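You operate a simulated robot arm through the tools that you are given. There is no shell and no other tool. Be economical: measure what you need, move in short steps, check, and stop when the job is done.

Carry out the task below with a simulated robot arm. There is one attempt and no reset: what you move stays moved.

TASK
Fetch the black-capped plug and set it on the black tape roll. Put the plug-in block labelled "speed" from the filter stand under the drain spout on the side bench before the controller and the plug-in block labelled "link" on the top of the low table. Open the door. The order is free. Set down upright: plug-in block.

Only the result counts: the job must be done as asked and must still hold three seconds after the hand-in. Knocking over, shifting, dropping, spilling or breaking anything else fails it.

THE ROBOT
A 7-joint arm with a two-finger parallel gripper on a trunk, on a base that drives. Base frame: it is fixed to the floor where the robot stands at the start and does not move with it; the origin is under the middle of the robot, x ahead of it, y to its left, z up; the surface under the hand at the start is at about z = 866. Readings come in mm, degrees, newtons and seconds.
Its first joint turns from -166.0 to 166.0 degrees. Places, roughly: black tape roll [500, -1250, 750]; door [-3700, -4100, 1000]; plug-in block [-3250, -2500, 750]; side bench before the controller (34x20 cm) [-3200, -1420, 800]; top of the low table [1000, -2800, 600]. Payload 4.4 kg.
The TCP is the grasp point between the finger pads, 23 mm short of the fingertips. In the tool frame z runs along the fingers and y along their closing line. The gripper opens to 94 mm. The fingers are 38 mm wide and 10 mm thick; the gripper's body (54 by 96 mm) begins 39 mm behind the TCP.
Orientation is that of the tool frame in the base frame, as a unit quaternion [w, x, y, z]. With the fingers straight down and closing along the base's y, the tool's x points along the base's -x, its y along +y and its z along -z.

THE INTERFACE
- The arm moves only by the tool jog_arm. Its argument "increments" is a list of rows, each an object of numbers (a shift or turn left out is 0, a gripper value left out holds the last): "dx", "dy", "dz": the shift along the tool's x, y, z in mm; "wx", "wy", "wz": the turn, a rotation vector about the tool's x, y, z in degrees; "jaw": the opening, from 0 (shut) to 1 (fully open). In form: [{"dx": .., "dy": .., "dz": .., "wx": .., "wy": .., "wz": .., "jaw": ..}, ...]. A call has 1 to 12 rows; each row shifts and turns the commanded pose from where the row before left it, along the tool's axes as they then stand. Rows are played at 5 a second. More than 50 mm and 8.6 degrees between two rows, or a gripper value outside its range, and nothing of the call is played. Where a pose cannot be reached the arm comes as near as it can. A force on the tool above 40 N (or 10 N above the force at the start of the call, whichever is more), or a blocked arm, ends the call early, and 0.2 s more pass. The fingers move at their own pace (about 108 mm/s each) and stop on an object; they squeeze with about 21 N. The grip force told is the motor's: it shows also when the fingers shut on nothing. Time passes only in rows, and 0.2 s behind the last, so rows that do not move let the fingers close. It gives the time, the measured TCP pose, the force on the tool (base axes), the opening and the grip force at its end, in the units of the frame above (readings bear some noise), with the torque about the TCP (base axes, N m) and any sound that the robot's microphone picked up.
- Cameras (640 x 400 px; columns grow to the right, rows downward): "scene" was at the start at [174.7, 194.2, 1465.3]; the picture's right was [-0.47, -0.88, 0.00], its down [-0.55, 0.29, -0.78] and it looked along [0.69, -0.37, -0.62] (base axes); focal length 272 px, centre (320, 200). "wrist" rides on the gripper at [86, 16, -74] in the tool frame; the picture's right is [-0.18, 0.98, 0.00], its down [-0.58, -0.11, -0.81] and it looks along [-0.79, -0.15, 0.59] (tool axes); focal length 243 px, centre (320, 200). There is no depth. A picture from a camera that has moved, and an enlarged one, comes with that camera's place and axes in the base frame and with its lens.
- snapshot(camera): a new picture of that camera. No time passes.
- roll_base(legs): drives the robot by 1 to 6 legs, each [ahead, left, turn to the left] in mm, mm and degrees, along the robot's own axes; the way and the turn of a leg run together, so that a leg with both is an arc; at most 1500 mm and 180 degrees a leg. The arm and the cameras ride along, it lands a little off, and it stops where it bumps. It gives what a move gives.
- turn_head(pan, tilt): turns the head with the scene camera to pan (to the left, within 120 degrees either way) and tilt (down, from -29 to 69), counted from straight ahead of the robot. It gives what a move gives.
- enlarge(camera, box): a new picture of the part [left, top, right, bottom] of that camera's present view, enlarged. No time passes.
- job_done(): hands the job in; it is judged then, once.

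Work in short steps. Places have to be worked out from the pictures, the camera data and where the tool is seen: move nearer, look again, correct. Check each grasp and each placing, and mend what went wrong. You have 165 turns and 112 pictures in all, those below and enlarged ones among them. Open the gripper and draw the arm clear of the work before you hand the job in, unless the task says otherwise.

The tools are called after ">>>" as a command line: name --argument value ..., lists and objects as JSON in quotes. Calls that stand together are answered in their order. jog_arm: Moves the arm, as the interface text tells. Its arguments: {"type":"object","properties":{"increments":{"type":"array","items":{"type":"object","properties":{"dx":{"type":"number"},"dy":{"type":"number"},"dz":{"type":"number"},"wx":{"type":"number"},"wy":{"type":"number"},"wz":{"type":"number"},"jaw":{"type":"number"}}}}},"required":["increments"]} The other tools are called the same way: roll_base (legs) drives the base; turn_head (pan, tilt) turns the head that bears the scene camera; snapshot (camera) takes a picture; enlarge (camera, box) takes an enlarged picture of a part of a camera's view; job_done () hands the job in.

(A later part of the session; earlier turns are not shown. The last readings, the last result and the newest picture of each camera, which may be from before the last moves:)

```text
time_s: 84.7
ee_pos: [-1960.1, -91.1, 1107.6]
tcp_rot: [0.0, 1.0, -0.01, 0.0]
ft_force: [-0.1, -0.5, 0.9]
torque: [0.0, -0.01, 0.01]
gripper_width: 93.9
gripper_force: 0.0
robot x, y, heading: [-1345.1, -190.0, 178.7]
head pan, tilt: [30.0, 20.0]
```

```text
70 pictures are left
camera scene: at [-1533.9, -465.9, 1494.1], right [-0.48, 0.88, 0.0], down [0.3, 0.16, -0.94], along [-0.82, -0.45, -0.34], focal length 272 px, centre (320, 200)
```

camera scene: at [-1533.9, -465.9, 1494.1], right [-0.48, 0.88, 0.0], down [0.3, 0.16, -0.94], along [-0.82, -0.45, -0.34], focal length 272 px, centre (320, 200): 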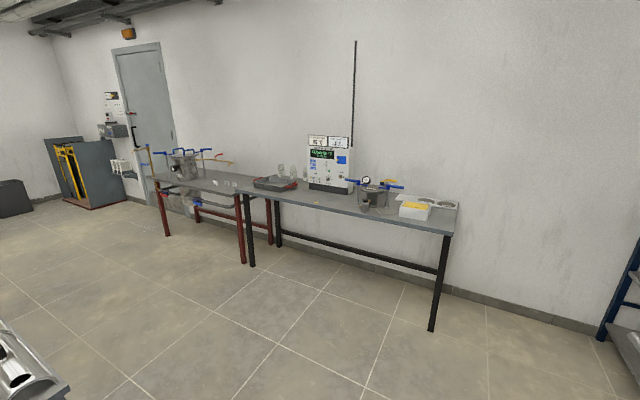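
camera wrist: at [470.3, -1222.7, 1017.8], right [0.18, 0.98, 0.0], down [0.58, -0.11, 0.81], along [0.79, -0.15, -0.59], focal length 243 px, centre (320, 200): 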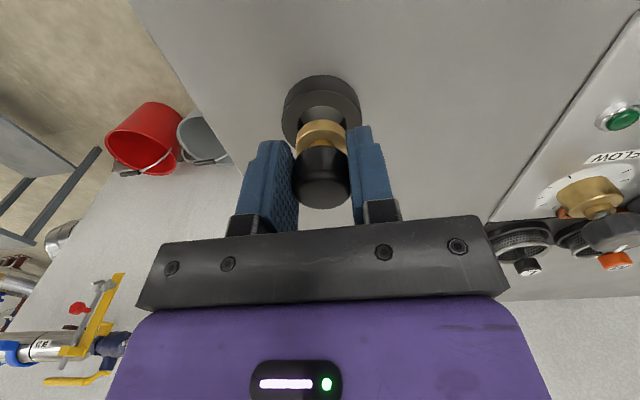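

Bench fronts lie at x≈-3180; the filter stand spans y -2260 to -3450. I drive along the aisle to stand before the blocks.

>>> roll_base --legs '[[1000, 0, 1.2], [0, 1500, 0], [0, 800, 0]]'

>>> turn_head --pan 10 --tilt 30

>>> snapshot --camera "scene"

```text
time_s: 100.6
ee_pos: [-2890.3, -2401.6, 1109.2]
tcp_rot: [0.0, 1.0, 0.016, 0.0]
ft_force: [-0.6, 0.8, -0.6]
torque: [-0.01, 0.0, 0.0]
gripper_width: 94.1
gripper_force: 0.0
robot x, y, heading: [-2270.6, -2467.0, -178.4]
head pan, tilt: [30.0, 20.0]
```

```text
time_s: 101.5
ee_pos: [-2891.2, -2401.6, 1109.2]
tcp_rot: [0.0, 1.0, 0.016, 0.0]
ft_force: [-0.5, 0.5, 0.3]
torque: [0.05, 0.0, -0.03]
gripper_width: 94.1
gripper_force: 0.1
robot x, y, heading: [-2274.6, -2462.7, -178.1]
head pan, tilt: [10.0, 30.0]
```

```text
69 pictures are left
camera scene: at [-2454.4, -2723.5, 1478.1], right [-0.21, 0.98, 0.0], down [0.49, 0.1, -0.87], along [-0.85, -0.18, -0.5], focal length 272 px, centre (320, 200)
```

scene: 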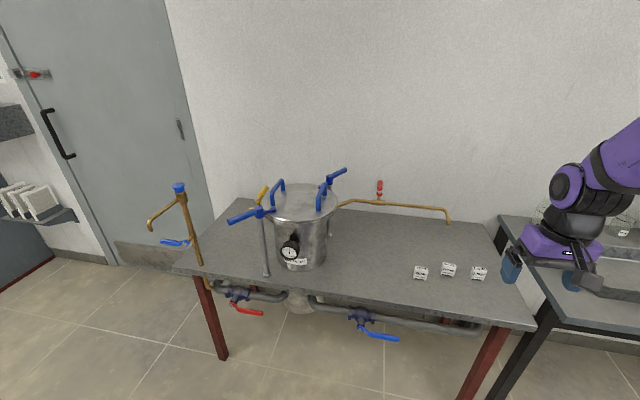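

Three blocks are near the front edge. I enlarge to read the labels.

>>> enlarge --camera "scene" --box '[400, 250, 500, 290]'

>>> snapshot --camera "wrist"

```text
6.40 times, centred on (450, 270) of scene
camera zoom: at [-2454.4, -2723.5, 1478.1], right [-0.21, 0.98, 0.0], down [0.49, 0.1, -0.87], along [-0.85, -0.18, -0.5], focal length 1742 px, centre (-512, -248)
```

zoom: 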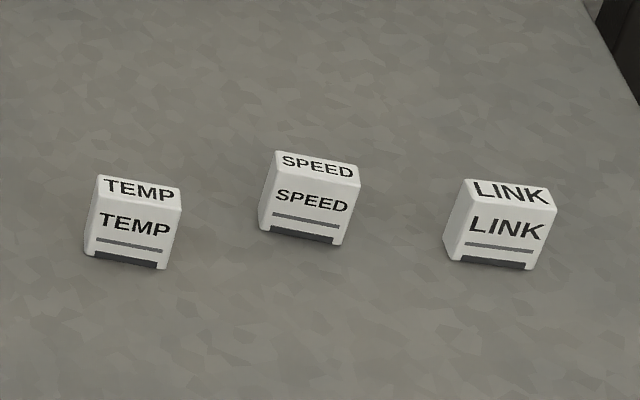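

```text
67 pictures are left
camera wrist: at [-2804.8, -2413.7, 1182.9], right [-0.15, -0.99, 0.0], down [-0.58, 0.09, 0.81], along [-0.8, 0.12, -0.59], focal length 243 px, centre (320, 200)
```

wrist: 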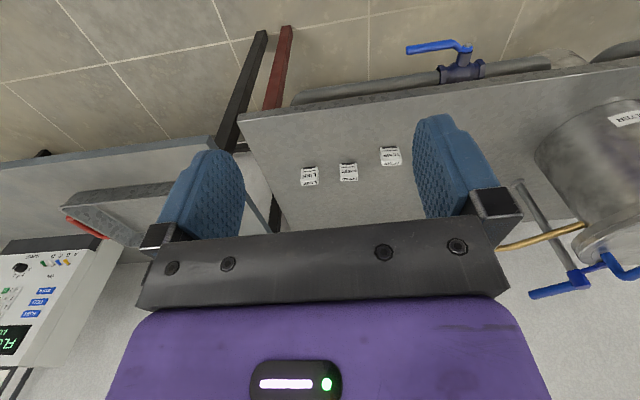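

Labels read TEMP, SPEED, LINK. SPEED is near (-3275, -2416, top≈765). I drive closer and straighten the heading.

>>> roll_base --legs '[[330, 0, -1.9]]'

>>> snapshot --camera "wrist"

>>> snapshot --camera "scene"

```text
time_s: 103.6
ee_pos: [-3214.7, -2384.1, 1108.9]
tcp_rot: [-0.001, 1.0, -0.002, 0.0]
ft_force: [0.5, 0.6, -0.1]
torque: [0.01, 0.01, 0.0]
gripper_width: 94.0
gripper_force: 0.0
robot x, y, heading: [-2595.0, -2469.6, 179.7]
head pan, tilt: [10.0, 30.0]
```

```text
66 pictures are left
camera wrist: at [-3128.3, -2398.9, 1182.9], right [-0.19, -0.98, 0.0], down [-0.58, 0.11, 0.81], along [-0.79, 0.15, -0.59], focal length 243 px, centre (320, 200)
```

wrist: 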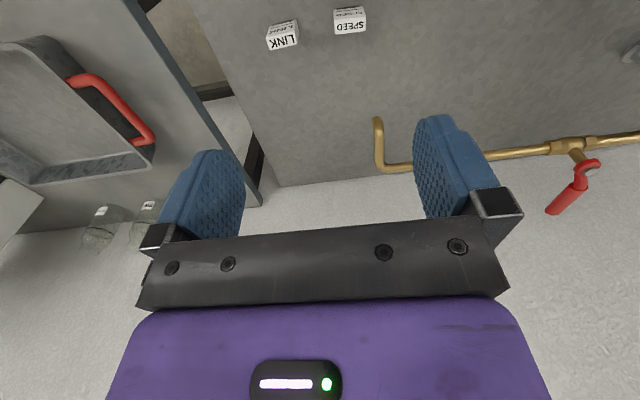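

```text
65 pictures are left
camera scene: at [-2789.3, -2721.1, 1478.1], right [-0.17, 0.99, 0.0], down [0.49, 0.08, -0.87], along [-0.85, -0.15, -0.5], focal length 272 px, centre (320, 200)
```

scene: 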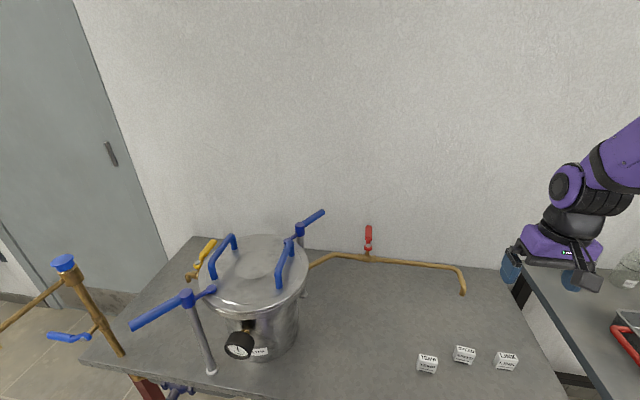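

SPEED block top center is at about (-3270, -2418, 770), with the spout close behind at about (-3325, -2437, 929). I'll approach with the hand leaned 20° back toward me to clear the spout.

>>> jog_arm --increments '[{"dx": -30, "dy": 34, "jaw": 0.85}, {"dx": -25, "wy": -7}, {"wy": -7}, {"wy": -6}, {"dz": 47, "dx": 17}, {"dz": 47, "dx": 17}, {"dz": 47, "dx": 17}]'

>>> snapshot --camera "wrist"

>>> snapshot --camera "scene"

```text
time_s: 105.2
ee_pos: [-3268.7, -2417.3, 957.9]
tcp_rot: [-0.001, 0.985, -0.003, -0.174]
ft_force: [1.2, -0.6, 1.0]
torque: [-0.01, 0.02, 0.02]
gripper_width: 79.9
gripper_force: 0.0
robot x, y, heading: [-2595.8, -2469.2, 179.7]
head pan, tilt: [10.0, 30.0]
```

```text
64 pictures are left
camera wrist: at [-3162.9, -2432.5, 998.4], right [-0.18, -0.98, 0.06], down [-0.27, 0.11, 0.96], along [-0.95, 0.15, -0.28], focal length 243 px, centre (320, 200)
```

wrist: 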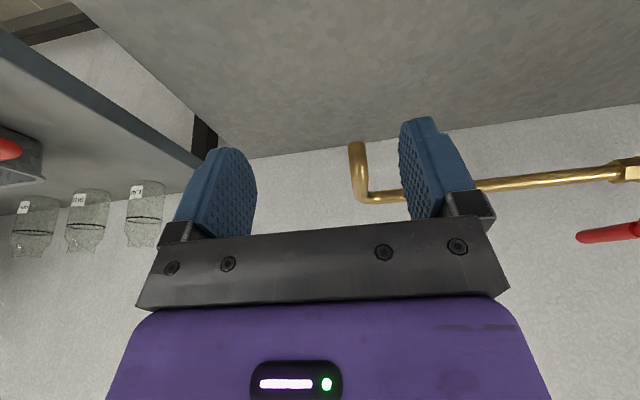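

```text
63 pictures are left
camera scene: at [-2788.4, -2721.1, 1478.2], right [-0.17, 0.99, 0.0], down [0.49, 0.08, -0.87], along [-0.85, -0.15, -0.5], focal length 272 px, centre (320, 200)
```

scene: 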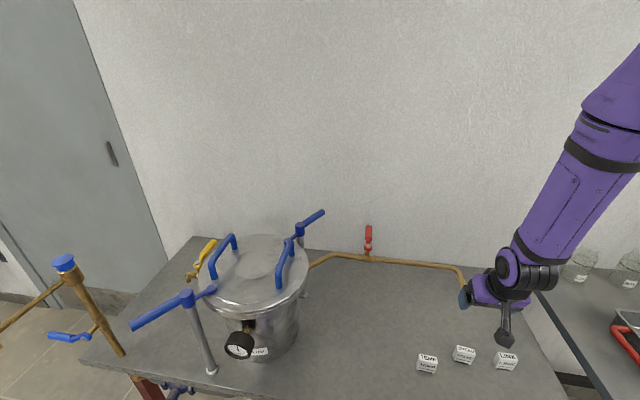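

Clear of the spout. I lower to z≈800 (just above the block's sides) and check alignment.

>>> jog_arm --increments '[{"dz": 47, "dx": 17}, {"dz": 47, "dx": 17}, {"dz": 47, "dx": 17}]'

>>> snapshot --camera "wrist"

>>> enlarge --camera "scene" --box '[400, 300, 540, 390]'

```text
time_s: 106.0
ee_pos: [-3269.5, -2416.0, 809.9]
tcp_rot: [0.0, 0.985, -0.002, -0.174]
ft_force: [1.4, -0.4, 0.6]
torque: [-0.02, 0.01, -0.03]
gripper_width: 79.7
gripper_force: 0.0
robot x, y, heading: [-2598.0, -2472.3, 179.6]
head pan, tilt: [10.0, 30.0]
```

```text
62 pictures are left
camera wrist: at [-3163.2, -2431.6, 849.2], right [-0.18, -0.98, 0.06], down [-0.27, 0.11, 0.96], along [-0.95, 0.15, -0.28], focal length 243 px, centre (320, 200)
```

wrist: 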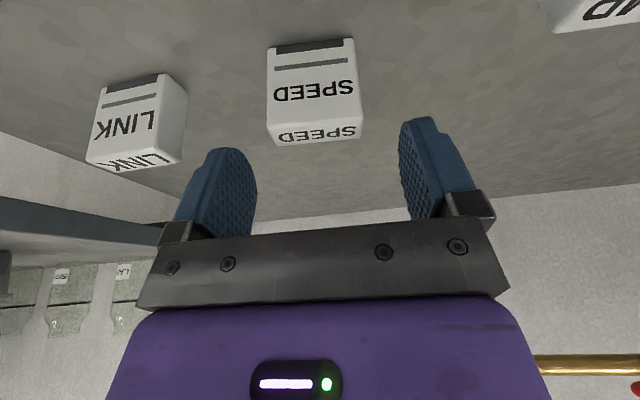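

```text
4.44 times, centred on (470, 345) of scene
camera zoom: at [-2788.6, -2721.1, 1478.2], right [-0.17, 0.99, 0.0], down [0.49, 0.08, -0.87], along [-0.85, -0.15, -0.5], focal length 1210 px, centre (-347, -444)
```

zoom: 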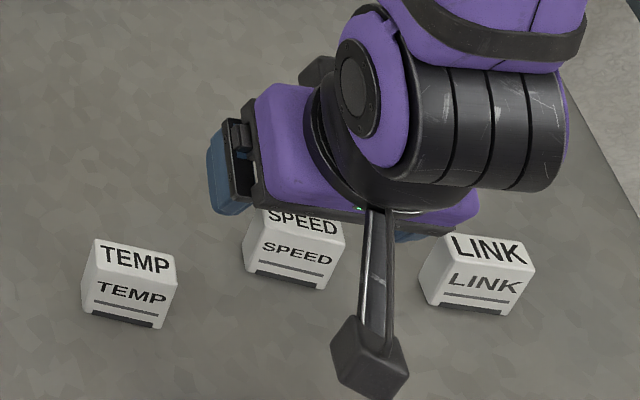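

Table is at z≈725, block front at x≈-3272, center about (-3286, -2413). I shift, descend to z≈758 and grip.

>>> jog_arm --increments '[{"dx": -15.5, "dz": 5.6, "dy": -3}, {"dz": 24, "dx": 8.7}, {"dz": 16, "dx": 5.8}, {"dz": 8, "dx": 3}]'

>>> snapshot --camera "wrist"

```text
time_s: 106.9
ee_pos: [-3285.5, -2413.3, 767.1]
tcp_rot: [0.0, 0.984, -0.002, -0.176]
ft_force: [6.9, 0.0, 17.1]
torque: [-0.21, -0.34, 0.05]
gripper_width: 80.0
gripper_force: 0.0
robot x, y, heading: [-2597.3, -2467.6, 179.6]
head pan, tilt: [10.0, 30.0]
stopped in row 4: the force on the tool passed its limit at 240 N (the readings are from after the stop); the commanded pose is now the measured one
```

```text
60 pictures are left
camera wrist: at [-3179.9, -2428.1, 808.0], right [-0.18, -0.98, 0.06], down [-0.27, 0.11, 0.96], along [-0.95, 0.15, -0.28], focal length 243 px, centre (320, 200)
```

wrist: 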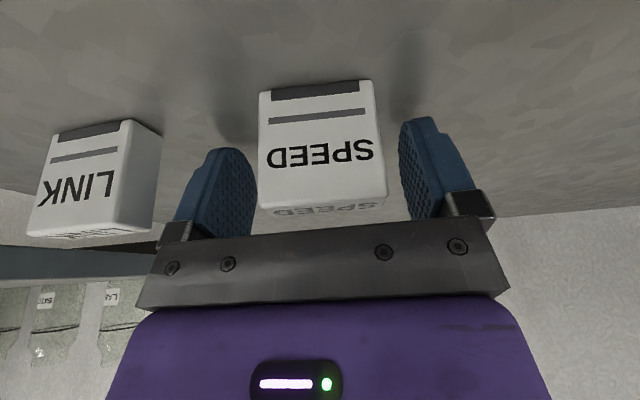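

The tips touched the table (z≈739). I back up 4 mm and close on the block.

>>> jog_arm --increments '[{"dz": -4, "dx": -1.4}, {"jaw": 0.5}, {"jaw": 0.0}, {}, {}]'

>>> snapshot --camera "wrist"

```text
time_s: 108.1
ee_pos: [-3286.3, -2413.3, 771.4]
tcp_rot: [0.0, 0.985, -0.001, -0.175]
ft_force: [-0.1, -0.2, 0.3]
torque: [-0.01, 0.0, 0.0]
gripper_width: 43.8
gripper_force: 20.7
robot x, y, heading: [-2599.7, -2473.3, 179.6]
head pan, tilt: [10.0, 30.0]
```

```text
59 pictures are left
camera wrist: at [-3180.3, -2428.0, 811.7], right [-0.18, -0.98, 0.06], down [-0.27, 0.11, 0.96], along [-0.95, 0.15, -0.28], focal length 243 px, centre (320, 200)
```

wrist: 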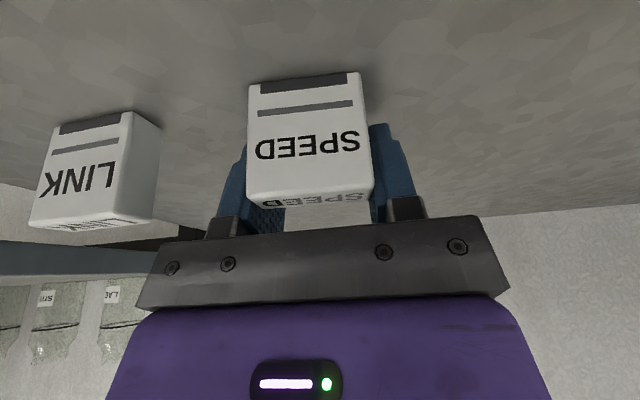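

Gripped at 43.8 mm. I lift 70 mm, then back the base away clear of the spout.

>>> jog_arm --increments '[{"dz": -9, "dx": -3.4}, {"dz": -19, "dx": -7}, {"dz": -38, "dx": -14}]'

>>> roll_base --legs '[[-340, 0, 0]]'

>>> jog_arm --increments '[{"dz": -47, "dx": -17}, {"dz": -47, "dx": -17}, {"dz": -47, "dx": -17}, {"dz": -47, "dx": -17}]'

>>> snapshot --camera "scene"

```text
time_s: 108.9
ee_pos: [-3286.8, -2411.9, 840.8]
tcp_rot: [0.0, 0.985, -0.003, -0.175]
ft_force: [0.5, 0.0, -0.9]
torque: [0.03, 0.06, 0.01]
gripper_width: 43.6
gripper_force: 21.4
robot x, y, heading: [-2597.1, -2471.5, 179.9]
head pan, tilt: [10.0, 30.0]
```

```text
time_s: 111.2
ee_pos: [-2936.3, -2413.1, 842.0]
tcp_rot: [0.0, 0.984, -0.004, -0.176]
ft_force: [-0.6, 0.0, -0.4]
torque: [0.0, 0.05, 0.0]
gripper_width: 43.5
gripper_force: 20.8
robot x, y, heading: [-2247.6, -2476.9, 179.6]
head pan, tilt: [10.0, 30.0]
```

```text
time_s: 112.2
ee_pos: [-2937.4, -2413.0, 1041.5]
tcp_rot: [-0.001, 0.985, -0.004, -0.174]
ft_force: [-0.7, 0.4, -1.8]
torque: [0.02, 0.0, -0.02]
gripper_width: 43.8
gripper_force: 21.0
robot x, y, heading: [-2248.7, -2477.9, 179.7]
head pan, tilt: [10.0, 30.0]
```

```text
58 pictures are left
camera scene: at [-2440.9, -2722.6, 1478.0], right [-0.17, 0.99, 0.0], down [0.49, 0.08, -0.87], along [-0.85, -0.14, -0.5], focal length 272 px, centre (320, 200)
```

scene: 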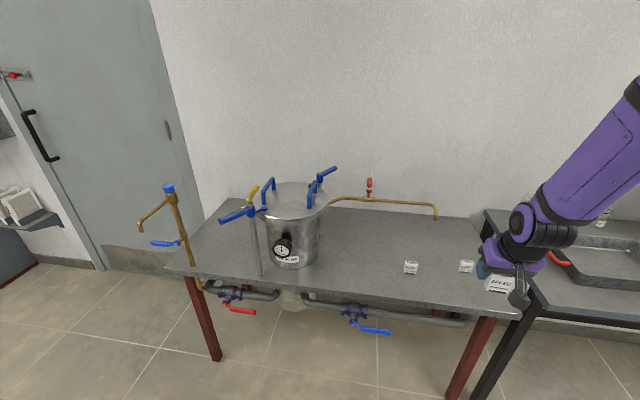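

Held and clear; neighbours undisturbed. I drive right to the controller section of the side bench.

>>> roll_base --legs '[[0, -1020, 0]]'

>>> snapshot --camera "scene"

>>> snapshot --camera "wrist"

```text
time_s: 117.4
ee_pos: [-2929.9, -1399.5, 1041.0]
tcp_rot: [0.0, 0.985, -0.002, -0.175]
ft_force: [0.0, -0.4, -0.2]
torque: [-0.03, 0.0, 0.01]
gripper_width: 43.6
gripper_force: 21.1
robot x, y, heading: [-2242.4, -1458.3, 179.3]
head pan, tilt: [10.0, 30.0]
```

```text
57 pictures are left
camera scene: at [-2432.4, -1707.7, 1478.1], right [-0.17, 0.99, 0.0], down [0.49, 0.08, -0.87], along [-0.85, -0.15, -0.5], focal length 272 px, centre (320, 200)
```

scene: 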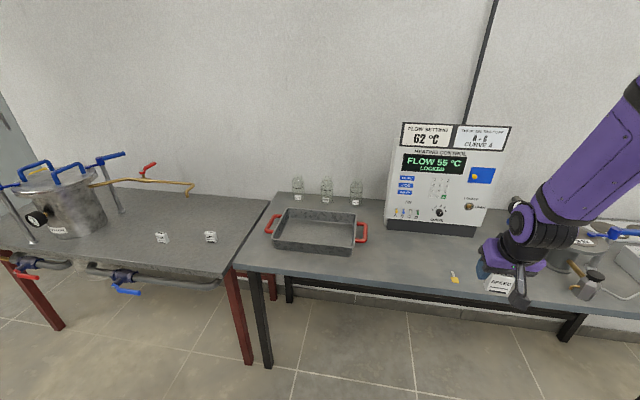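

```text
56 pictures are left
camera wrist: at [-2823.9, -1413.9, 1080.9], right [-0.18, -0.98, 0.06], down [-0.27, 0.11, 0.96], along [-0.95, 0.15, -0.28], focal length 243 px, centre (320, 200)
```

wrist: 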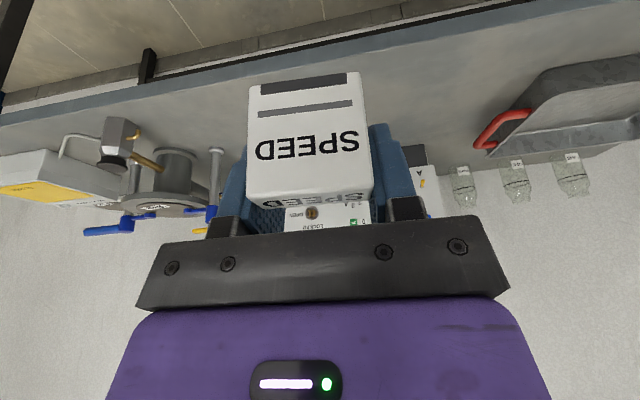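

The area before the controller is free except a yellow key tag near (-3165, -1372). I'll place SPEED at about (-3245, -1435); driving ahead.

>>> roll_base --legs '[[312, 38, 0.5]]'

>>> jog_arm --increments '[{"dz": 47, "dx": 17}, {"dz": 47, "dx": 17}, {"dz": 47, "dx": 17}]'

>>> snapshot --camera "scene"

>>> snapshot --camera "wrist"

```text
time_s: 119.5
ee_pos: [-3248.4, -1441.4, 1040.2]
tcp_rot: [0.0, 0.985, 0.001, -0.174]
ft_force: [-0.3, -0.7, -0.2]
torque: [0.01, 0.04, 0.01]
gripper_width: 43.5
gripper_force: 21.0
robot x, y, heading: [-2561.4, -1494.7, -179.9]
head pan, tilt: [10.0, 30.0]
```

```text
time_s: 120.3
ee_pos: [-3250.4, -1440.7, 892.8]
tcp_rot: [0.0, 0.985, 0.0, -0.175]
ft_force: [0.1, 0.7, 0.4]
torque: [0.02, 0.08, -0.02]
gripper_width: 43.6
gripper_force: 21.3
robot x, y, heading: [-2555.2, -1493.0, -179.9]
head pan, tilt: [10.0, 30.0]
```

```text
55 pictures are left
camera scene: at [-2747.8, -1746.4, 1478.2], right [-0.17, 0.98, 0.0], down [0.49, 0.09, -0.87], along [-0.85, -0.15, -0.5], focal length 272 px, centre (320, 200)
```

scene: 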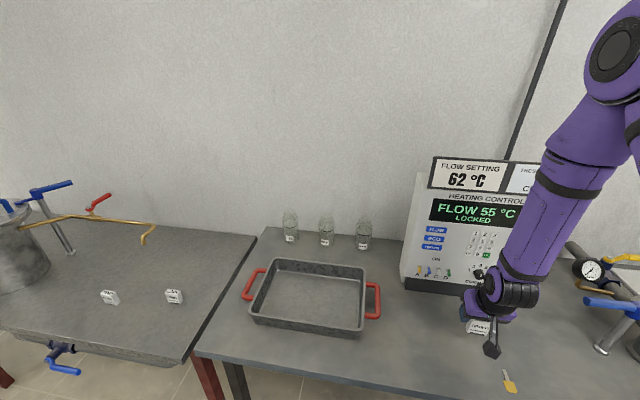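

```text
54 pictures are left
camera wrist: at [-3143.9, -1455.2, 931.6], right [-0.17, -0.98, 0.06], down [-0.27, 0.11, 0.96], along [-0.95, 0.15, -0.28], focal length 243 px, centre (320, 200)
```

wrist: 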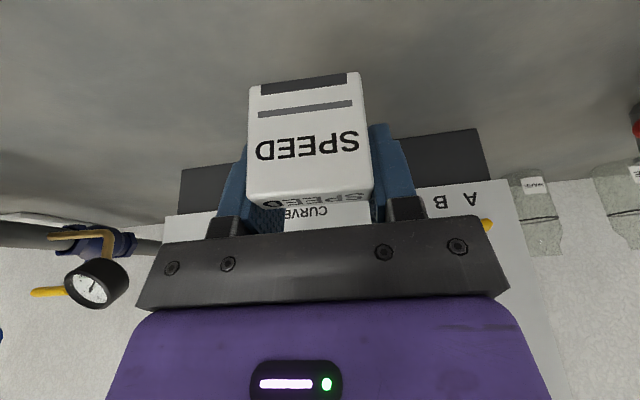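

Position is good: 140 mm ahead of the controller plinth, away from the key tag. I descend stepwise to contact.

>>> jog_arm --increments '[{"dz": 14, "dx": 5.1}, {"dz": 9.4, "dx": 3.4}, {"dz": 5, "dx": 1.8}, {"dz": 5, "dx": 1.8}, {"dz": 4, "dx": 1.5}, {"dz": 4, "dx": 1.5}, {"dz": 4, "dx": 1.5}, {"dz": 4, "dx": 1.5}, {"dz": 4, "dx": 1.5}, {"dz": 4, "dx": 1.5}]'

>>> snapshot --camera "wrist"

```text
time_s: 122.5
ee_pos: [-3249.1, -1441.0, 831.0]
tcp_rot: [0.001, 0.985, 0.001, -0.175]
ft_force: [-0.2, 0.3, 13.9]
torque: [0.17, -0.29, -0.03]
gripper_width: 43.9
gripper_force: 20.6
robot x, y, heading: [-2557.6, -1495.1, -179.8]
head pan, tilt: [10.0, 30.0]
```

```text
53 pictures are left
camera wrist: at [-3142.6, -1455.6, 870.4], right [-0.17, -0.98, 0.06], down [-0.27, 0.11, 0.96], along [-0.95, 0.15, -0.28], focal length 243 px, centre (320, 200)
```

wrist: 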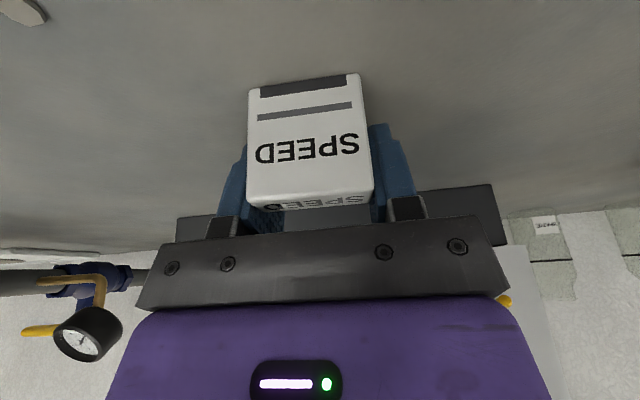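

Contact at 14 N (bench z≈799). I relieve slightly and open, then retreat upward and back.

>>> jog_arm --increments '[{"dz": -0.9, "dx": -0.3}, {"jaw": 0.52}, {"jaw": 0.6}, {"jaw": 0.8}, {}]'

>>> jog_arm --increments '[{"dz": -14, "dx": -5.1}, {"dz": -28, "dx": -10}, {"dz": -47, "dx": -17}, {"dz": -47, "dx": -17}]'

>>> snapshot --camera "wrist"

>>> enlarge --camera "scene" --box '[400, 280, 540, 400]'

```text
time_s: 123.7
ee_pos: [-3249.5, -1441.3, 832.1]
tcp_rot: [0.001, 0.984, 0.001, -0.176]
ft_force: [0.3, 0.3, 0.7]
torque: [-0.02, 0.01, -0.01]
gripper_width: 75.2
gripper_force: 0.0
robot x, y, heading: [-2557.1, -1496.1, -179.9]
head pan, tilt: [10.0, 30.0]
```

```text
time_s: 124.7
ee_pos: [-3249.4, -1440.2, 973.8]
tcp_rot: [0.0, 0.985, 0.001, -0.174]
ft_force: [0.3, -0.3, -0.5]
torque: [0.01, -0.01, 0.0]
gripper_width: 75.2
gripper_force: 0.1
robot x, y, heading: [-2560.6, -1492.3, -179.9]
head pan, tilt: [10.0, 30.0]
```

```text
52 pictures are left
camera wrist: at [-3142.7, -1455.2, 1014.0], right [-0.17, -0.98, 0.06], down [-0.27, 0.11, 0.96], along [-0.95, 0.15, -0.28], focal length 243 px, centre (320, 200)
```

wrist: 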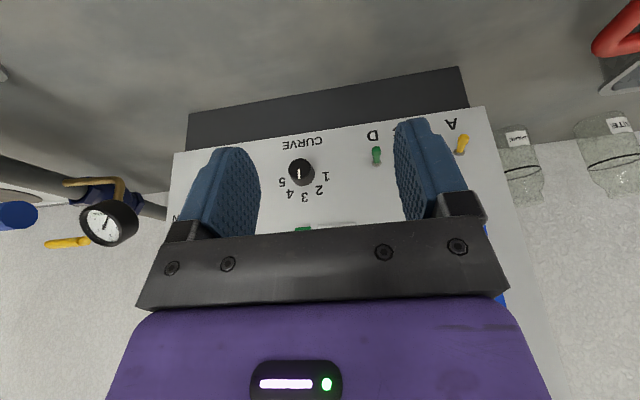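

```text
3.33 times, centred on (470, 340) of scene
camera zoom: at [-2749.4, -1746.4, 1478.0], right [-0.17, 0.98, 0.0], down [0.49, 0.09, -0.87], along [-0.85, -0.15, -0.5], focal length 907 px, centre (-180, -267)
```

zoom: 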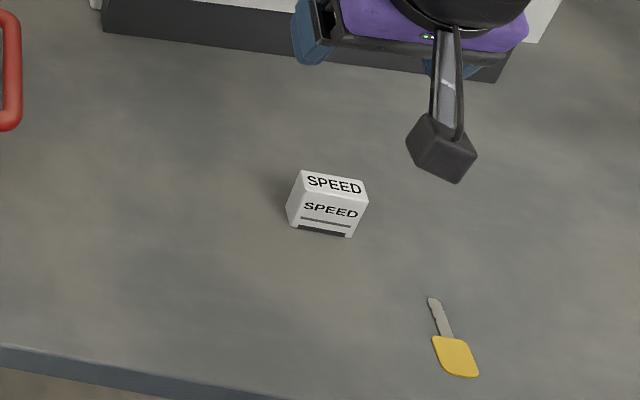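

SPEED stands upright before the controller. Now back to the filter stand for LINK at about (-3275, -2318).

>>> roll_base --legs '[[-320, 0, 0], [0, 880, 0], [250, 0, 0]]'

>>> snapshot --camera "scene"

>>> snapshot --camera "wrist"

```text
time_s: 132.5
ee_pos: [-3178.3, -2297.3, 975.2]
tcp_rot: [-0.001, 0.985, -0.004, -0.174]
ft_force: [0.6, -0.4, -0.2]
torque: [0.01, 0.0, 0.01]
gripper_width: 75.3
gripper_force: 0.1
robot x, y, heading: [-2491.8, -2358.0, 179.3]
head pan, tilt: [10.0, 30.0]
```

```text
50 pictures are left
camera scene: at [-2681.7, -2606.6, 1478.1], right [-0.17, 0.99, 0.0], down [0.49, 0.08, -0.87], along [-0.85, -0.14, -0.5], focal length 272 px, centre (320, 200)
```

scene: 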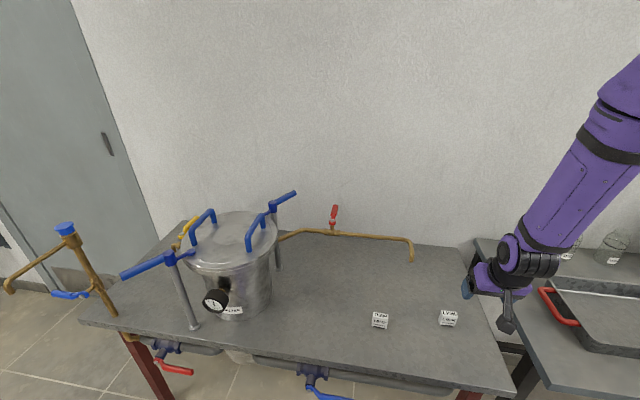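

```text
49 pictures are left
camera wrist: at [-3072.8, -2312.0, 1014.0], right [-0.18, -0.98, 0.06], down [-0.27, 0.11, 0.96], along [-0.95, 0.16, -0.28], focal length 243 px, centre (320, 200)
```

wrist: 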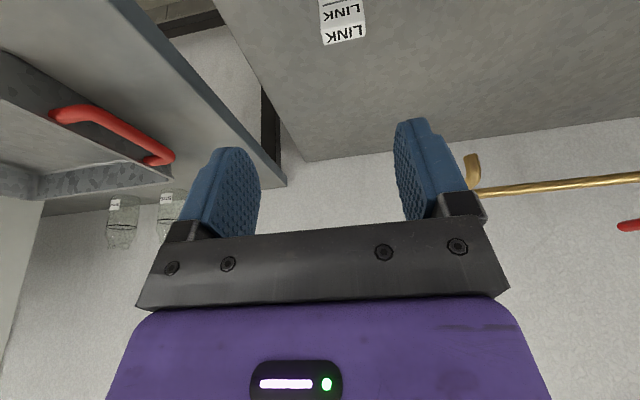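

LINK's top center is about (-3272, -2314, 781). I advance 92 mm, adjust y, and descend to z≈812 for a check.

>>> roll_base --legs '[[92, 0, 0]]'

>>> jog_arm --increments '[{"dy": 16, "jaw": 0.85}, {"dz": 47, "dx": 17}, {"dz": 47, "dx": 17}, {"dz": 47, "dx": 17}, {"dz": 12, "dx": 4.4}]'

>>> snapshot --camera "wrist"

```text
time_s: 133.6
ee_pos: [-3272.5, -2297.0, 974.5]
tcp_rot: [0.0, 0.985, -0.003, -0.175]
ft_force: [-0.3, 0.1, -0.5]
torque: [0.01, 0.04, 0.01]
gripper_width: 74.9
gripper_force: 0.0
robot x, y, heading: [-2582.8, -2357.3, 179.3]
head pan, tilt: [10.0, 30.0]
```

```text
time_s: 134.8
ee_pos: [-3271.6, -2309.8, 811.8]
tcp_rot: [-0.001, 0.984, -0.004, -0.175]
ft_force: [-0.5, 0.0, 0.8]
torque: [-0.02, 0.01, 0.03]
gripper_width: 80.0
gripper_force: 0.0
robot x, y, heading: [-2584.5, -2356.3, 179.4]
head pan, tilt: [10.0, 30.0]
```

```text
48 pictures are left
camera wrist: at [-3166.5, -2325.4, 851.6], right [-0.18, -0.98, 0.06], down [-0.27, 0.11, 0.96], along [-0.95, 0.16, -0.28], focal length 243 px, centre (320, 200)
```

wrist: 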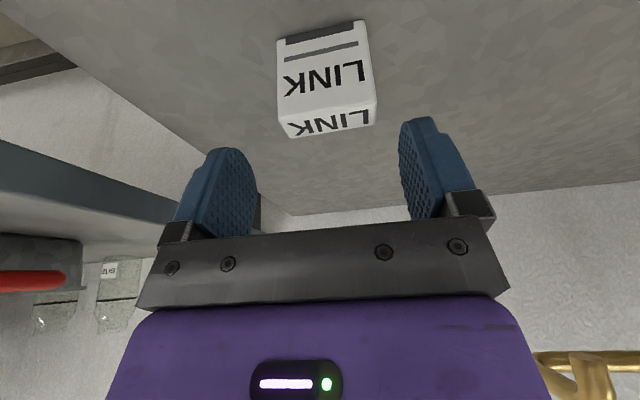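

Aligned within a few mm; I correct, descend to the same grasp height (771) and close.

>>> jog_arm --increments '[{"dx": -2.3, "dz": 0.8, "dy": 5}, {"dz": 20, "dx": 7.2}, {"dz": 12, "dx": 4.4}, {"dz": 5.5, "dx": 2}, {"jaw": 0.5}, {"jaw": 0}, {}, {}]'

>>> snapshot --camera "wrist"

```text
time_s: 136.6
ee_pos: [-3274.4, -2314.9, 771.3]
tcp_rot: [0.0, 0.985, -0.003, -0.175]
ft_force: [0.0, -0.1, 0.5]
torque: [0.02, 0.02, -0.03]
gripper_width: 43.6
gripper_force: 21.0
robot x, y, heading: [-2579.4, -2357.2, 179.4]
head pan, tilt: [10.0, 30.0]
```

```text
47 pictures are left
camera wrist: at [-3168.4, -2330.9, 812.2], right [-0.18, -0.98, 0.06], down [-0.27, 0.11, 0.96], along [-0.95, 0.16, -0.28], focal length 243 px, centre (320, 200)
```

wrist: 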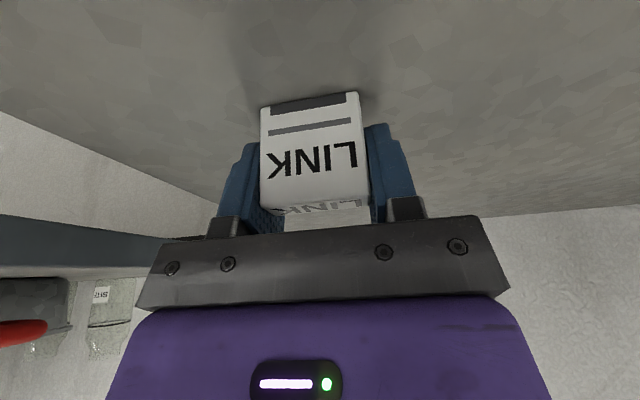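

LINK gripped at 43.6 mm. I lift, back off, raise the hand for travel and start the long way around to the low table.

>>> jog_arm --increments '[{"dz": -9, "dx": -3.4}, {"dz": -19, "dx": -7}, {"dz": -38, "dx": -14}]'

>>> roll_base --legs '[[-340, 0, 0]]'

>>> jog_arm --increments '[{"dz": -47, "dx": -17}, {"dz": -47, "dx": -17}, {"dz": -47, "dx": -17}, {"dz": -47, "dx": -17}, {"dz": -47, "dx": -17}]'

>>> roll_base --legs '[[0, -1100, 0], [0, -1060, 0], [0, 0, 180]]'

```text
time_s: 137.4
ee_pos: [-3275.6, -2316.4, 841.6]
tcp_rot: [0.0, 0.985, -0.003, -0.174]
ft_force: [-0.3, 0.1, -0.6]
torque: [-0.04, 0.02, 0.01]
gripper_width: 43.6
gripper_force: 21.3
robot x, y, heading: [-2582.9, -2357.0, 179.7]
head pan, tilt: [10.0, 30.0]
```

```text
time_s: 139.6
ee_pos: [-2940.3, -2318.1, 843.2]
tcp_rot: [-0.001, 0.984, -0.005, -0.175]
ft_force: [-0.1, -0.2, -0.9]
torque: [-0.01, 0.03, 0.01]
gripper_width: 43.5
gripper_force: 20.7
robot x, y, heading: [-2247.4, -2360.0, 179.3]
head pan, tilt: [10.0, 30.0]
```

```text
time_s: 140.8
ee_pos: [-2936.9, -2319.0, 1095.1]
tcp_rot: [0.0, 0.985, -0.004, -0.175]
ft_force: [-0.4, -0.1, -0.5]
torque: [-0.05, -0.05, 0.01]
gripper_width: 43.6
gripper_force: 21.2
robot x, y, heading: [-2247.4, -2357.9, 179.3]
head pan, tilt: [10.0, 30.0]
```

```text
time_s: 158.9
ee_pos: [-1533.0, -226.6, 1093.4]
tcp_rot: [0.175, 0.01, 0.984, -0.002]
ft_force: [-0.1, 0.2, -0.5]
torque: [-0.01, 0.0, 0.04]
gripper_width: 43.5
gripper_force: 21.3
robot x, y, heading: [-2223.6, -181.0, -1.1]
head pan, tilt: [10.0, 30.0]
```

Now east past the trolley, then south past the bench end.

>>> roll_base --legs '[[1070, 0, 1.1], [1070, 0, 0]]'

>>> roll_base --legs '[[0, -1000, 0], [0, -1000, 0]]'

>>> turn_head --pan -25 --tilt 35

>>> snapshot --camera "scene"

```text
time_s: 169.6
ee_pos: [617.6, -240.6, 1093.4]
tcp_rot: [0.175, 0.006, 0.985, -0.001]
ft_force: [-1.0, 0.6, -0.1]
torque: [0.02, -0.01, 0.01]
gripper_width: 43.6
gripper_force: 21.5
robot x, y, heading: [-74.7, -201.7, -0.8]
head pan, tilt: [10.0, 30.0]
```

```text
time_s: 179.6
ee_pos: [598.5, -2244.7, 1093.3]
tcp_rot: [0.175, -0.002, 0.985, 0.0]
ft_force: [0.2, 0.0, -1.2]
torque: [0.01, -0.02, 0.0]
gripper_width: 43.4
gripper_force: 20.9
robot x, y, heading: [-93.5, -2216.6, 0.4]
head pan, tilt: [10.0, 30.0]
```

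```text
time_s: 180.6
ee_pos: [597.4, -2244.2, 1094.3]
tcp_rot: [0.175, -0.003, 0.985, 0.001]
ft_force: [-0.4, 0.0, -0.1]
torque: [0.01, 0.0, -0.01]
gripper_width: 43.7
gripper_force: 20.9
robot x, y, heading: [-89.9, -2216.3, 0.2]
head pan, tilt: [-25.0, 35.0]
```

```text
46 pictures are left
camera scene: at [85.3, -2016.4, 1470.3], right [-0.42, -0.91, 0.0], down [-0.52, 0.24, -0.82], along [0.74, -0.34, -0.57], focal length 272 px, centre (320, 200)
```

scene: 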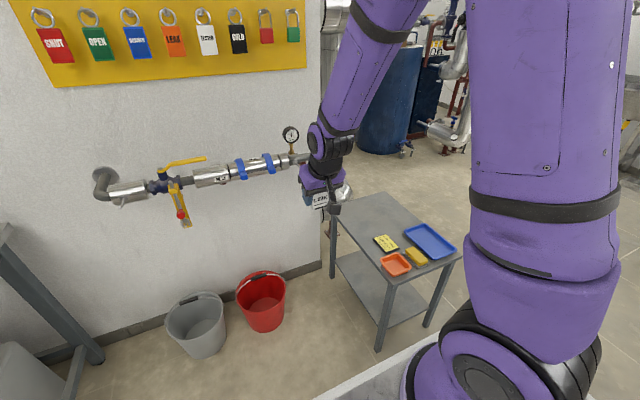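

The low table spans about x 575–1135, y -2545 to -2910, with the far (east) half free. I move to face it, aiming at about (930, -2720).

>>> roll_base --legs '[[0, -480, -0.2], [220, 0, 0]]'

>>> turn_head --pan -10 --tilt 45

>>> snapshot --camera "scene"

>>> snapshot --camera "wrist"

```text
time_s: 184.8
ee_pos: [821.2, -2721.0, 1094.7]
tcp_rot: [0.175, -0.003, 0.984, 0.001]
ft_force: [-0.4, -0.1, -1.2]
torque: [0.01, 0.0, -0.01]
gripper_width: 43.5
gripper_force: 21.1
robot x, y, heading: [133.9, -2692.5, 0.3]
head pan, tilt: [-25.0, 35.0]
```

```text
time_s: 185.5
ee_pos: [823.0, -2722.7, 1094.4]
tcp_rot: [0.175, -0.003, 0.985, 0.0]
ft_force: [-0.2, 1.2, -0.6]
torque: [0.0, 0.0, -0.02]
gripper_width: 43.6
gripper_force: 20.9
robot x, y, heading: [130.6, -2691.5, 0.3]
head pan, tilt: [-10.0, 45.0]
```

```text
45 pictures are left
camera scene: at [308.9, -2471.0, 1455.5], right [-0.17, -0.99, 0.0], down [-0.7, 0.12, -0.71], along [0.7, -0.12, -0.71], focal length 272 px, centre (320, 200)
```

scene: 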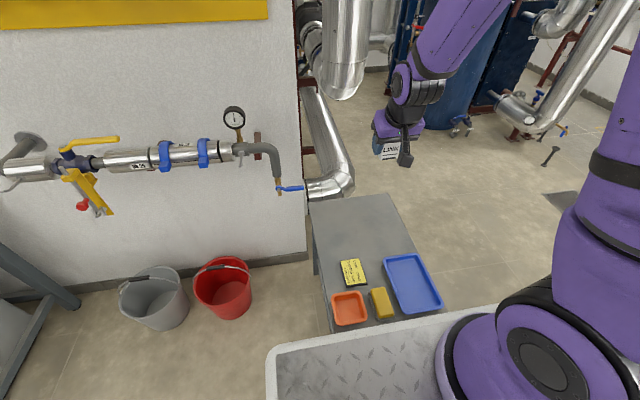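

```text
44 pictures are left
camera wrist: at [713.7, -2705.0, 1134.2], right [0.17, 0.98, 0.06], down [0.27, -0.11, 0.96], along [0.95, -0.14, -0.28], focal length 243 px, centre (320, 200)
```

wrist: 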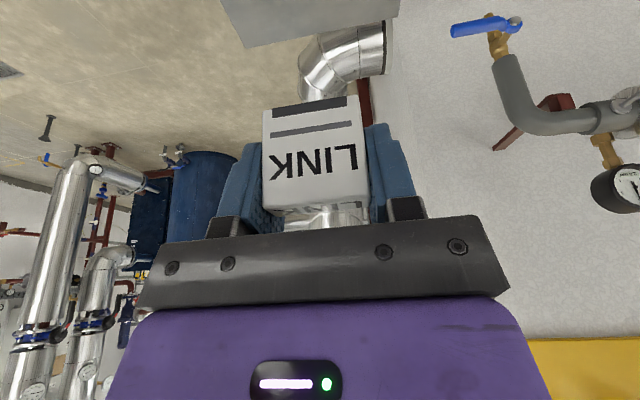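

Free spot confirmed at x>830; target (958, -2725). I extend the arm forward and lower in steps to about z 690.

>>> jog_arm --increments '[{"dx": -43, "dz": 15.6}, {"dx": -43, "dz": 15.6}, {"dx": -41, "dz": 15}, {"dz": 47, "dx": 17}, {"dz": 47, "dx": 17}, {"dz": 47, "dx": 17}, {"dz": 47, "dx": 17}]'

>>> jog_arm --increments '[{"dz": 47, "dx": 17}, {"dz": 47, "dx": 17}, {"dz": 47, "dx": 17}, {"dz": 40, "dx": 14.5}]'

>>> snapshot --camera "scene"

>>> snapshot --camera "wrist"

```text
time_s: 187.1
ee_pos: [958.2, -2718.4, 894.6]
tcp_rot: [0.175, -0.003, 0.985, 0.0]
ft_force: [-1.2, 0.1, 0.2]
torque: [0.02, 0.01, 0.01]
gripper_width: 43.6
gripper_force: 20.7
robot x, y, heading: [132.0, -2692.7, -0.0]
head pan, tilt: [-10.0, 45.0]
```

```text
time_s: 188.1
ee_pos: [959.2, -2721.7, 705.4]
tcp_rot: [0.175, -0.002, 0.985, -0.001]
ft_force: [0.3, 0.7, 0.3]
torque: [0.02, -0.02, -0.03]
gripper_width: 43.5
gripper_force: 21.6
robot x, y, heading: [129.3, -2694.2, 0.4]
head pan, tilt: [-10.0, 45.0]
```

```text
43 pictures are left
camera scene: at [308.4, -2471.0, 1455.5], right [-0.17, -0.99, 0.0], down [-0.7, 0.12, -0.71], along [0.7, -0.12, -0.71], focal length 272 px, centre (320, 200)
```

scene: 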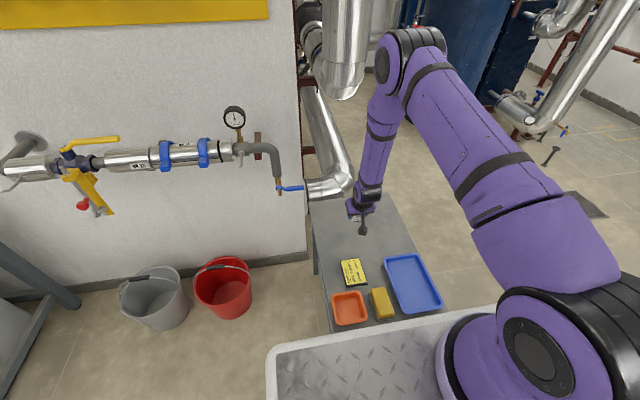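

```text
42 pictures are left
camera wrist: at [852.0, -2704.4, 744.4], right [0.17, 0.98, 0.06], down [0.27, -0.11, 0.96], along [0.95, -0.14, -0.28], focal length 243 px, centre (320, 200)
```

wrist: 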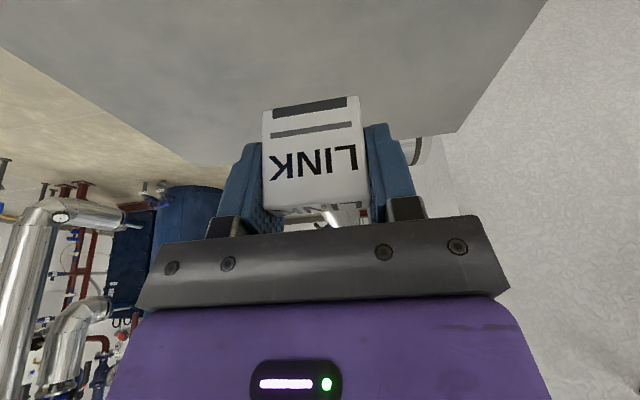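

Clear. I continue to contact in decreasing steps.

>>> jog_arm --increments '[{"dz": 19, "dx": 7}, {"dz": 9.4, "dx": 3.4}, {"dz": 5, "dx": 1.8}, {"dz": 4, "dx": 1.5}, {"dz": 4, "dx": 1.5}, {"dz": 4, "dx": 1.5}, {"dz": 4, "dx": 1.5}, {"dz": 4, "dx": 1.5}, {"dz": 4, "dx": 1.5}, {"dz": 4, "dx": 1.5}]'

>>> snapshot --camera "wrist"

```text
time_s: 190.3
ee_pos: [959.2, -2720.8, 637.4]
tcp_rot: [0.175, -0.003, 0.985, 0.0]
ft_force: [-1.0, 0.4, -0.9]
torque: [0.04, -0.06, -0.02]
gripper_width: 43.5
gripper_force: 20.4
robot x, y, heading: [129.3, -2692.9, 0.3]
head pan, tilt: [-10.0, 45.0]
```

```text
41 pictures are left
camera wrist: at [850.6, -2704.3, 677.2], right [0.17, 0.98, 0.06], down [0.27, -0.11, 0.96], along [0.95, -0.14, -0.28], focal length 243 px, centre (320, 200)
```

wrist: 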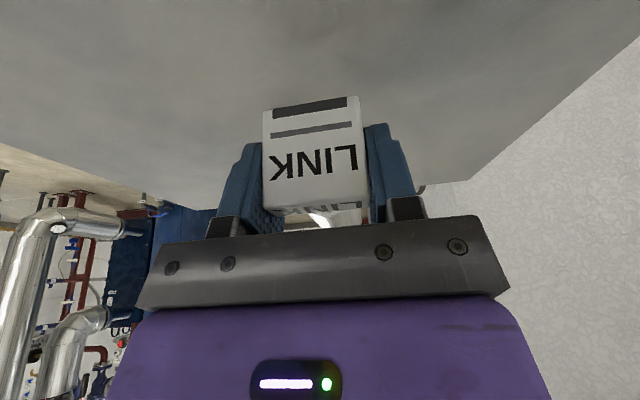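

No contact yet at 637; I go on in 3 mm steps.

>>> jog_arm --increments '[{"dz": 3, "dx": 1.1}, {"dz": 3, "dx": 1.1}, {"dz": 2, "dx": 0.7}]'

```text
time_s: 191.1
ee_pos: [957.5, -2720.8, 628.6]
tcp_rot: [0.176, -0.002, 0.984, 0.001]
ft_force: [0.0, 0.0, -0.2]
torque: [0.01, 0.0, -0.02]
gripper_width: 43.7
gripper_force: 20.9
robot x, y, heading: [132.7, -2691.2, 0.3]
head pan, tilt: [-10.0, 45.0]
```

>>> jog_arm --increments '[{"dz": 3, "dx": 1.1}, {"dz": 3, "dx": 1.1}, {"dz": 3, "dx": 1.1}]'

>>> snapshot --camera "wrist"

```text
time_s: 191.9
ee_pos: [958.1, -2721.4, 619.0]
tcp_rot: [0.174, -0.002, 0.985, 0.0]
ft_force: [0.2, -1.3, -1.1]
torque: [0.04, 0.02, 0.03]
gripper_width: 43.4
gripper_force: 21.0
robot x, y, heading: [131.1, -2693.1, 0.0]
head pan, tilt: [-10.0, 45.0]
```

```text
40 pictures are left
camera wrist: at [850.2, -2704.3, 658.6], right [0.17, 0.98, 0.06], down [0.27, -0.11, 0.96], along [0.95, -0.14, -0.28], focal length 243 px, centre (320, 200)
```

wrist: 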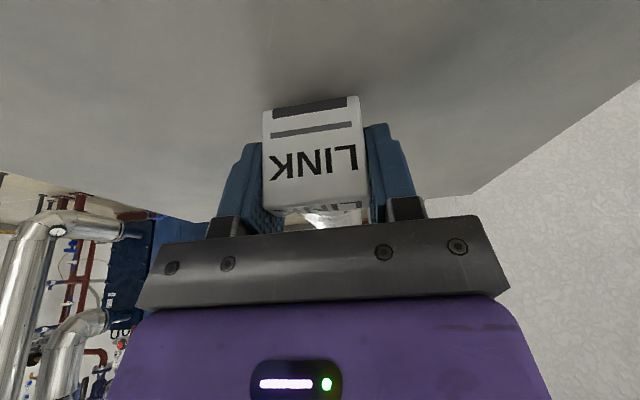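

The shadow under the block is close now; I continue in small steps.

>>> jog_arm --increments '[{"dz": 2.8, "dx": 1}, {"dz": 2.8, "dx": 1}, {"dz": 1.9, "dx": 0.7}, {"dz": 1.9, "dx": 0.7}]'

```text
time_s: 192.9
ee_pos: [958.7, -2721.3, 610.3]
tcp_rot: [0.176, -0.003, 0.984, 0.0]
ft_force: [1.6, -1.1, 17.1]
torque: [0.0, 0.09, 0.04]
gripper_width: 43.6
gripper_force: 21.2
robot x, y, heading: [128.4, -2691.2, 0.4]
head pan, tilt: [-10.0, 45.0]
```

Contact at 17 N. I relieve 1 mm, open, retreat and look.

>>> jog_arm --increments '[{"dz": -0.9, "dx": -0.3}, {"jaw": 0.52}, {"jaw": 0.6}, {"jaw": 0.8}, {}]'

>>> jog_arm --increments '[{"dz": -14, "dx": -5.1}, {"dz": -28, "dx": -10}, {"dz": -47, "dx": -17}, {"dz": -47, "dx": -17}, {"dz": -47, "dx": -17}, {"dz": -47, "dx": -17}, {"dz": -47, "dx": -17}, {"dz": -47, "dx": -17}, {"dz": -47, "dx": -17}, {"dz": -47, "dx": -17}, {"dz": -47, "dx": -17}]'

>>> enlarge --camera "scene" --box '[290, 170, 450, 330]'

```text
time_s: 194.1
ee_pos: [958.7, -2721.5, 609.4]
tcp_rot: [0.175, -0.002, 0.985, 0.0]
ft_force: [-0.1, 0.2, -0.8]
torque: [0.04, -0.04, 0.01]
gripper_width: 75.2
gripper_force: 0.0
robot x, y, heading: [130.7, -2691.1, 0.1]
head pan, tilt: [-10.0, 45.0]
```

```text
time_s: 196.5
ee_pos: [951.9, -2720.7, 1105.7]
tcp_rot: [0.174, -0.003, 0.985, 0.001]
ft_force: [1.0, -0.2, -0.6]
torque: [-0.02, 0.05, -0.01]
gripper_width: 75.2
gripper_force: 0.1
robot x, y, heading: [134.6, -2691.9, 0.2]
head pan, tilt: [-10.0, 45.0]
```

```text
2.50 times, centred on (370, 250) of scene
camera zoom: at [309.5, -2470.9, 1455.4], right [-0.17, -0.99, 0.0], down [-0.7, 0.12, -0.71], along [0.7, -0.12, -0.71], focal length 680 px, centre (195, 75)
```

zoom: 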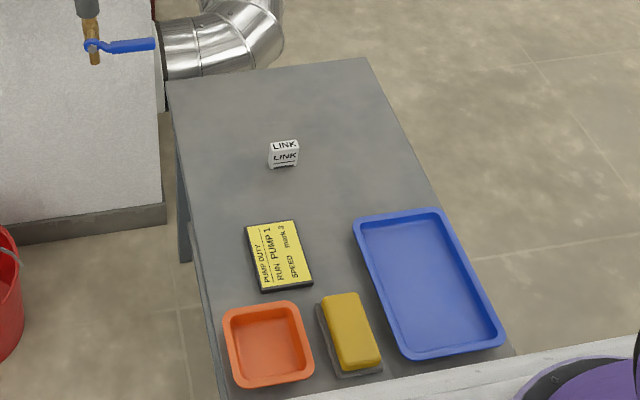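

LINK stands upright on the low table. I retract the arm and drive the known route back toward the door.

>>> jog_arm --increments '[{"dx": 43, "dz": -15.6}, {"dx": 43, "dz": -15.6}, {"dx": 41, "dz": -15}]'

>>> roll_base --legs '[[-215, 0, 0], [0, 1250, 0], [0, 1250, 0]]'

>>> roll_base --legs '[[-250, 0, 0], [0, 0, -180], [1000, 0, 0], [930, 0, 0]]'

```text
time_s: 197.3
ee_pos: [821.3, -2722.8, 1101.7]
tcp_rot: [0.174, -0.002, 0.985, 0.001]
ft_force: [-0.1, -0.4, -0.9]
torque: [-0.04, -0.01, 0.0]
gripper_width: 75.2
gripper_force: 0.1
robot x, y, heading: [128.5, -2692.7, 0.3]
head pan, tilt: [-10.0, 45.0]
```

```text
time_s: 210.7
ee_pos: [553.9, -230.2, 1101.9]
tcp_rot: [0.175, -0.013, 0.984, 0.002]
ft_force: [0.5, -0.6, -0.5]
torque: [0.0, -0.02, 0.01]
gripper_width: 75.2
gripper_force: 0.0
robot x, y, heading: [-137.9, -215.0, 1.3]
head pan, tilt: [-10.0, 45.0]
```

```text
time_s: 229.3
ee_pos: [-3043.8, -267.9, 1101.7]
tcp_rot: [0.003, 0.984, 0.02, -0.175]
ft_force: [-0.2, -0.1, -0.5]
torque: [0.03, -0.01, 0.02]
gripper_width: 75.4
gripper_force: 0.1
robot x, y, heading: [-2351.8, -275.9, -177.7]
head pan, tilt: [-10.0, 45.0]
```

I straighten and drive south along the aisle to y≈-2800, then look at the door area.

>>> roll_base --legs '[[-110, 0, -2.3], [0, 1300, 0], [0, 1250, 0]]'

>>> turn_head --pan 40 --tilt 20

>>> snapshot --camera "scene"

```text
time_s: 242.3
ee_pos: [-2880.9, -2775.4, 1102.3]
tcp_rot: [0.003, 0.984, 0.018, -0.176]
ft_force: [1.9, 0.2, 0.3]
torque: [-0.01, -0.01, 0.0]
gripper_width: 75.1
gripper_force: 0.0
robot x, y, heading: [-2189.8, -2786.7, -178.3]
head pan, tilt: [-10.0, 45.0]
```

```text
time_s: 243.5
ee_pos: [-2882.0, -2775.5, 1102.4]
tcp_rot: [0.003, 0.984, 0.018, -0.175]
ft_force: [0.1, 0.1, 1.0]
torque: [-0.01, -0.03, -0.01]
gripper_width: 75.2
gripper_force: 0.1
robot x, y, heading: [-2188.4, -2784.2, -178.1]
head pan, tilt: [40.0, 20.0]
```

```text
38 pictures are left
camera scene: at [-2352.8, -3087.2, 1494.1], right [-0.67, 0.74, 0.0], down [0.25, 0.23, -0.94], along [-0.7, -0.63, -0.34], focal length 272 px, centre (320, 200)
```

scene: 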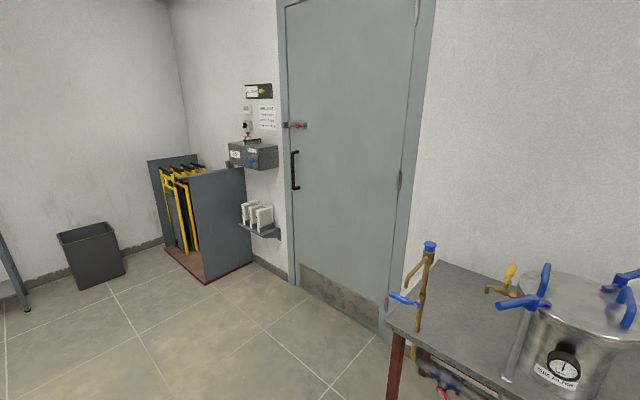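

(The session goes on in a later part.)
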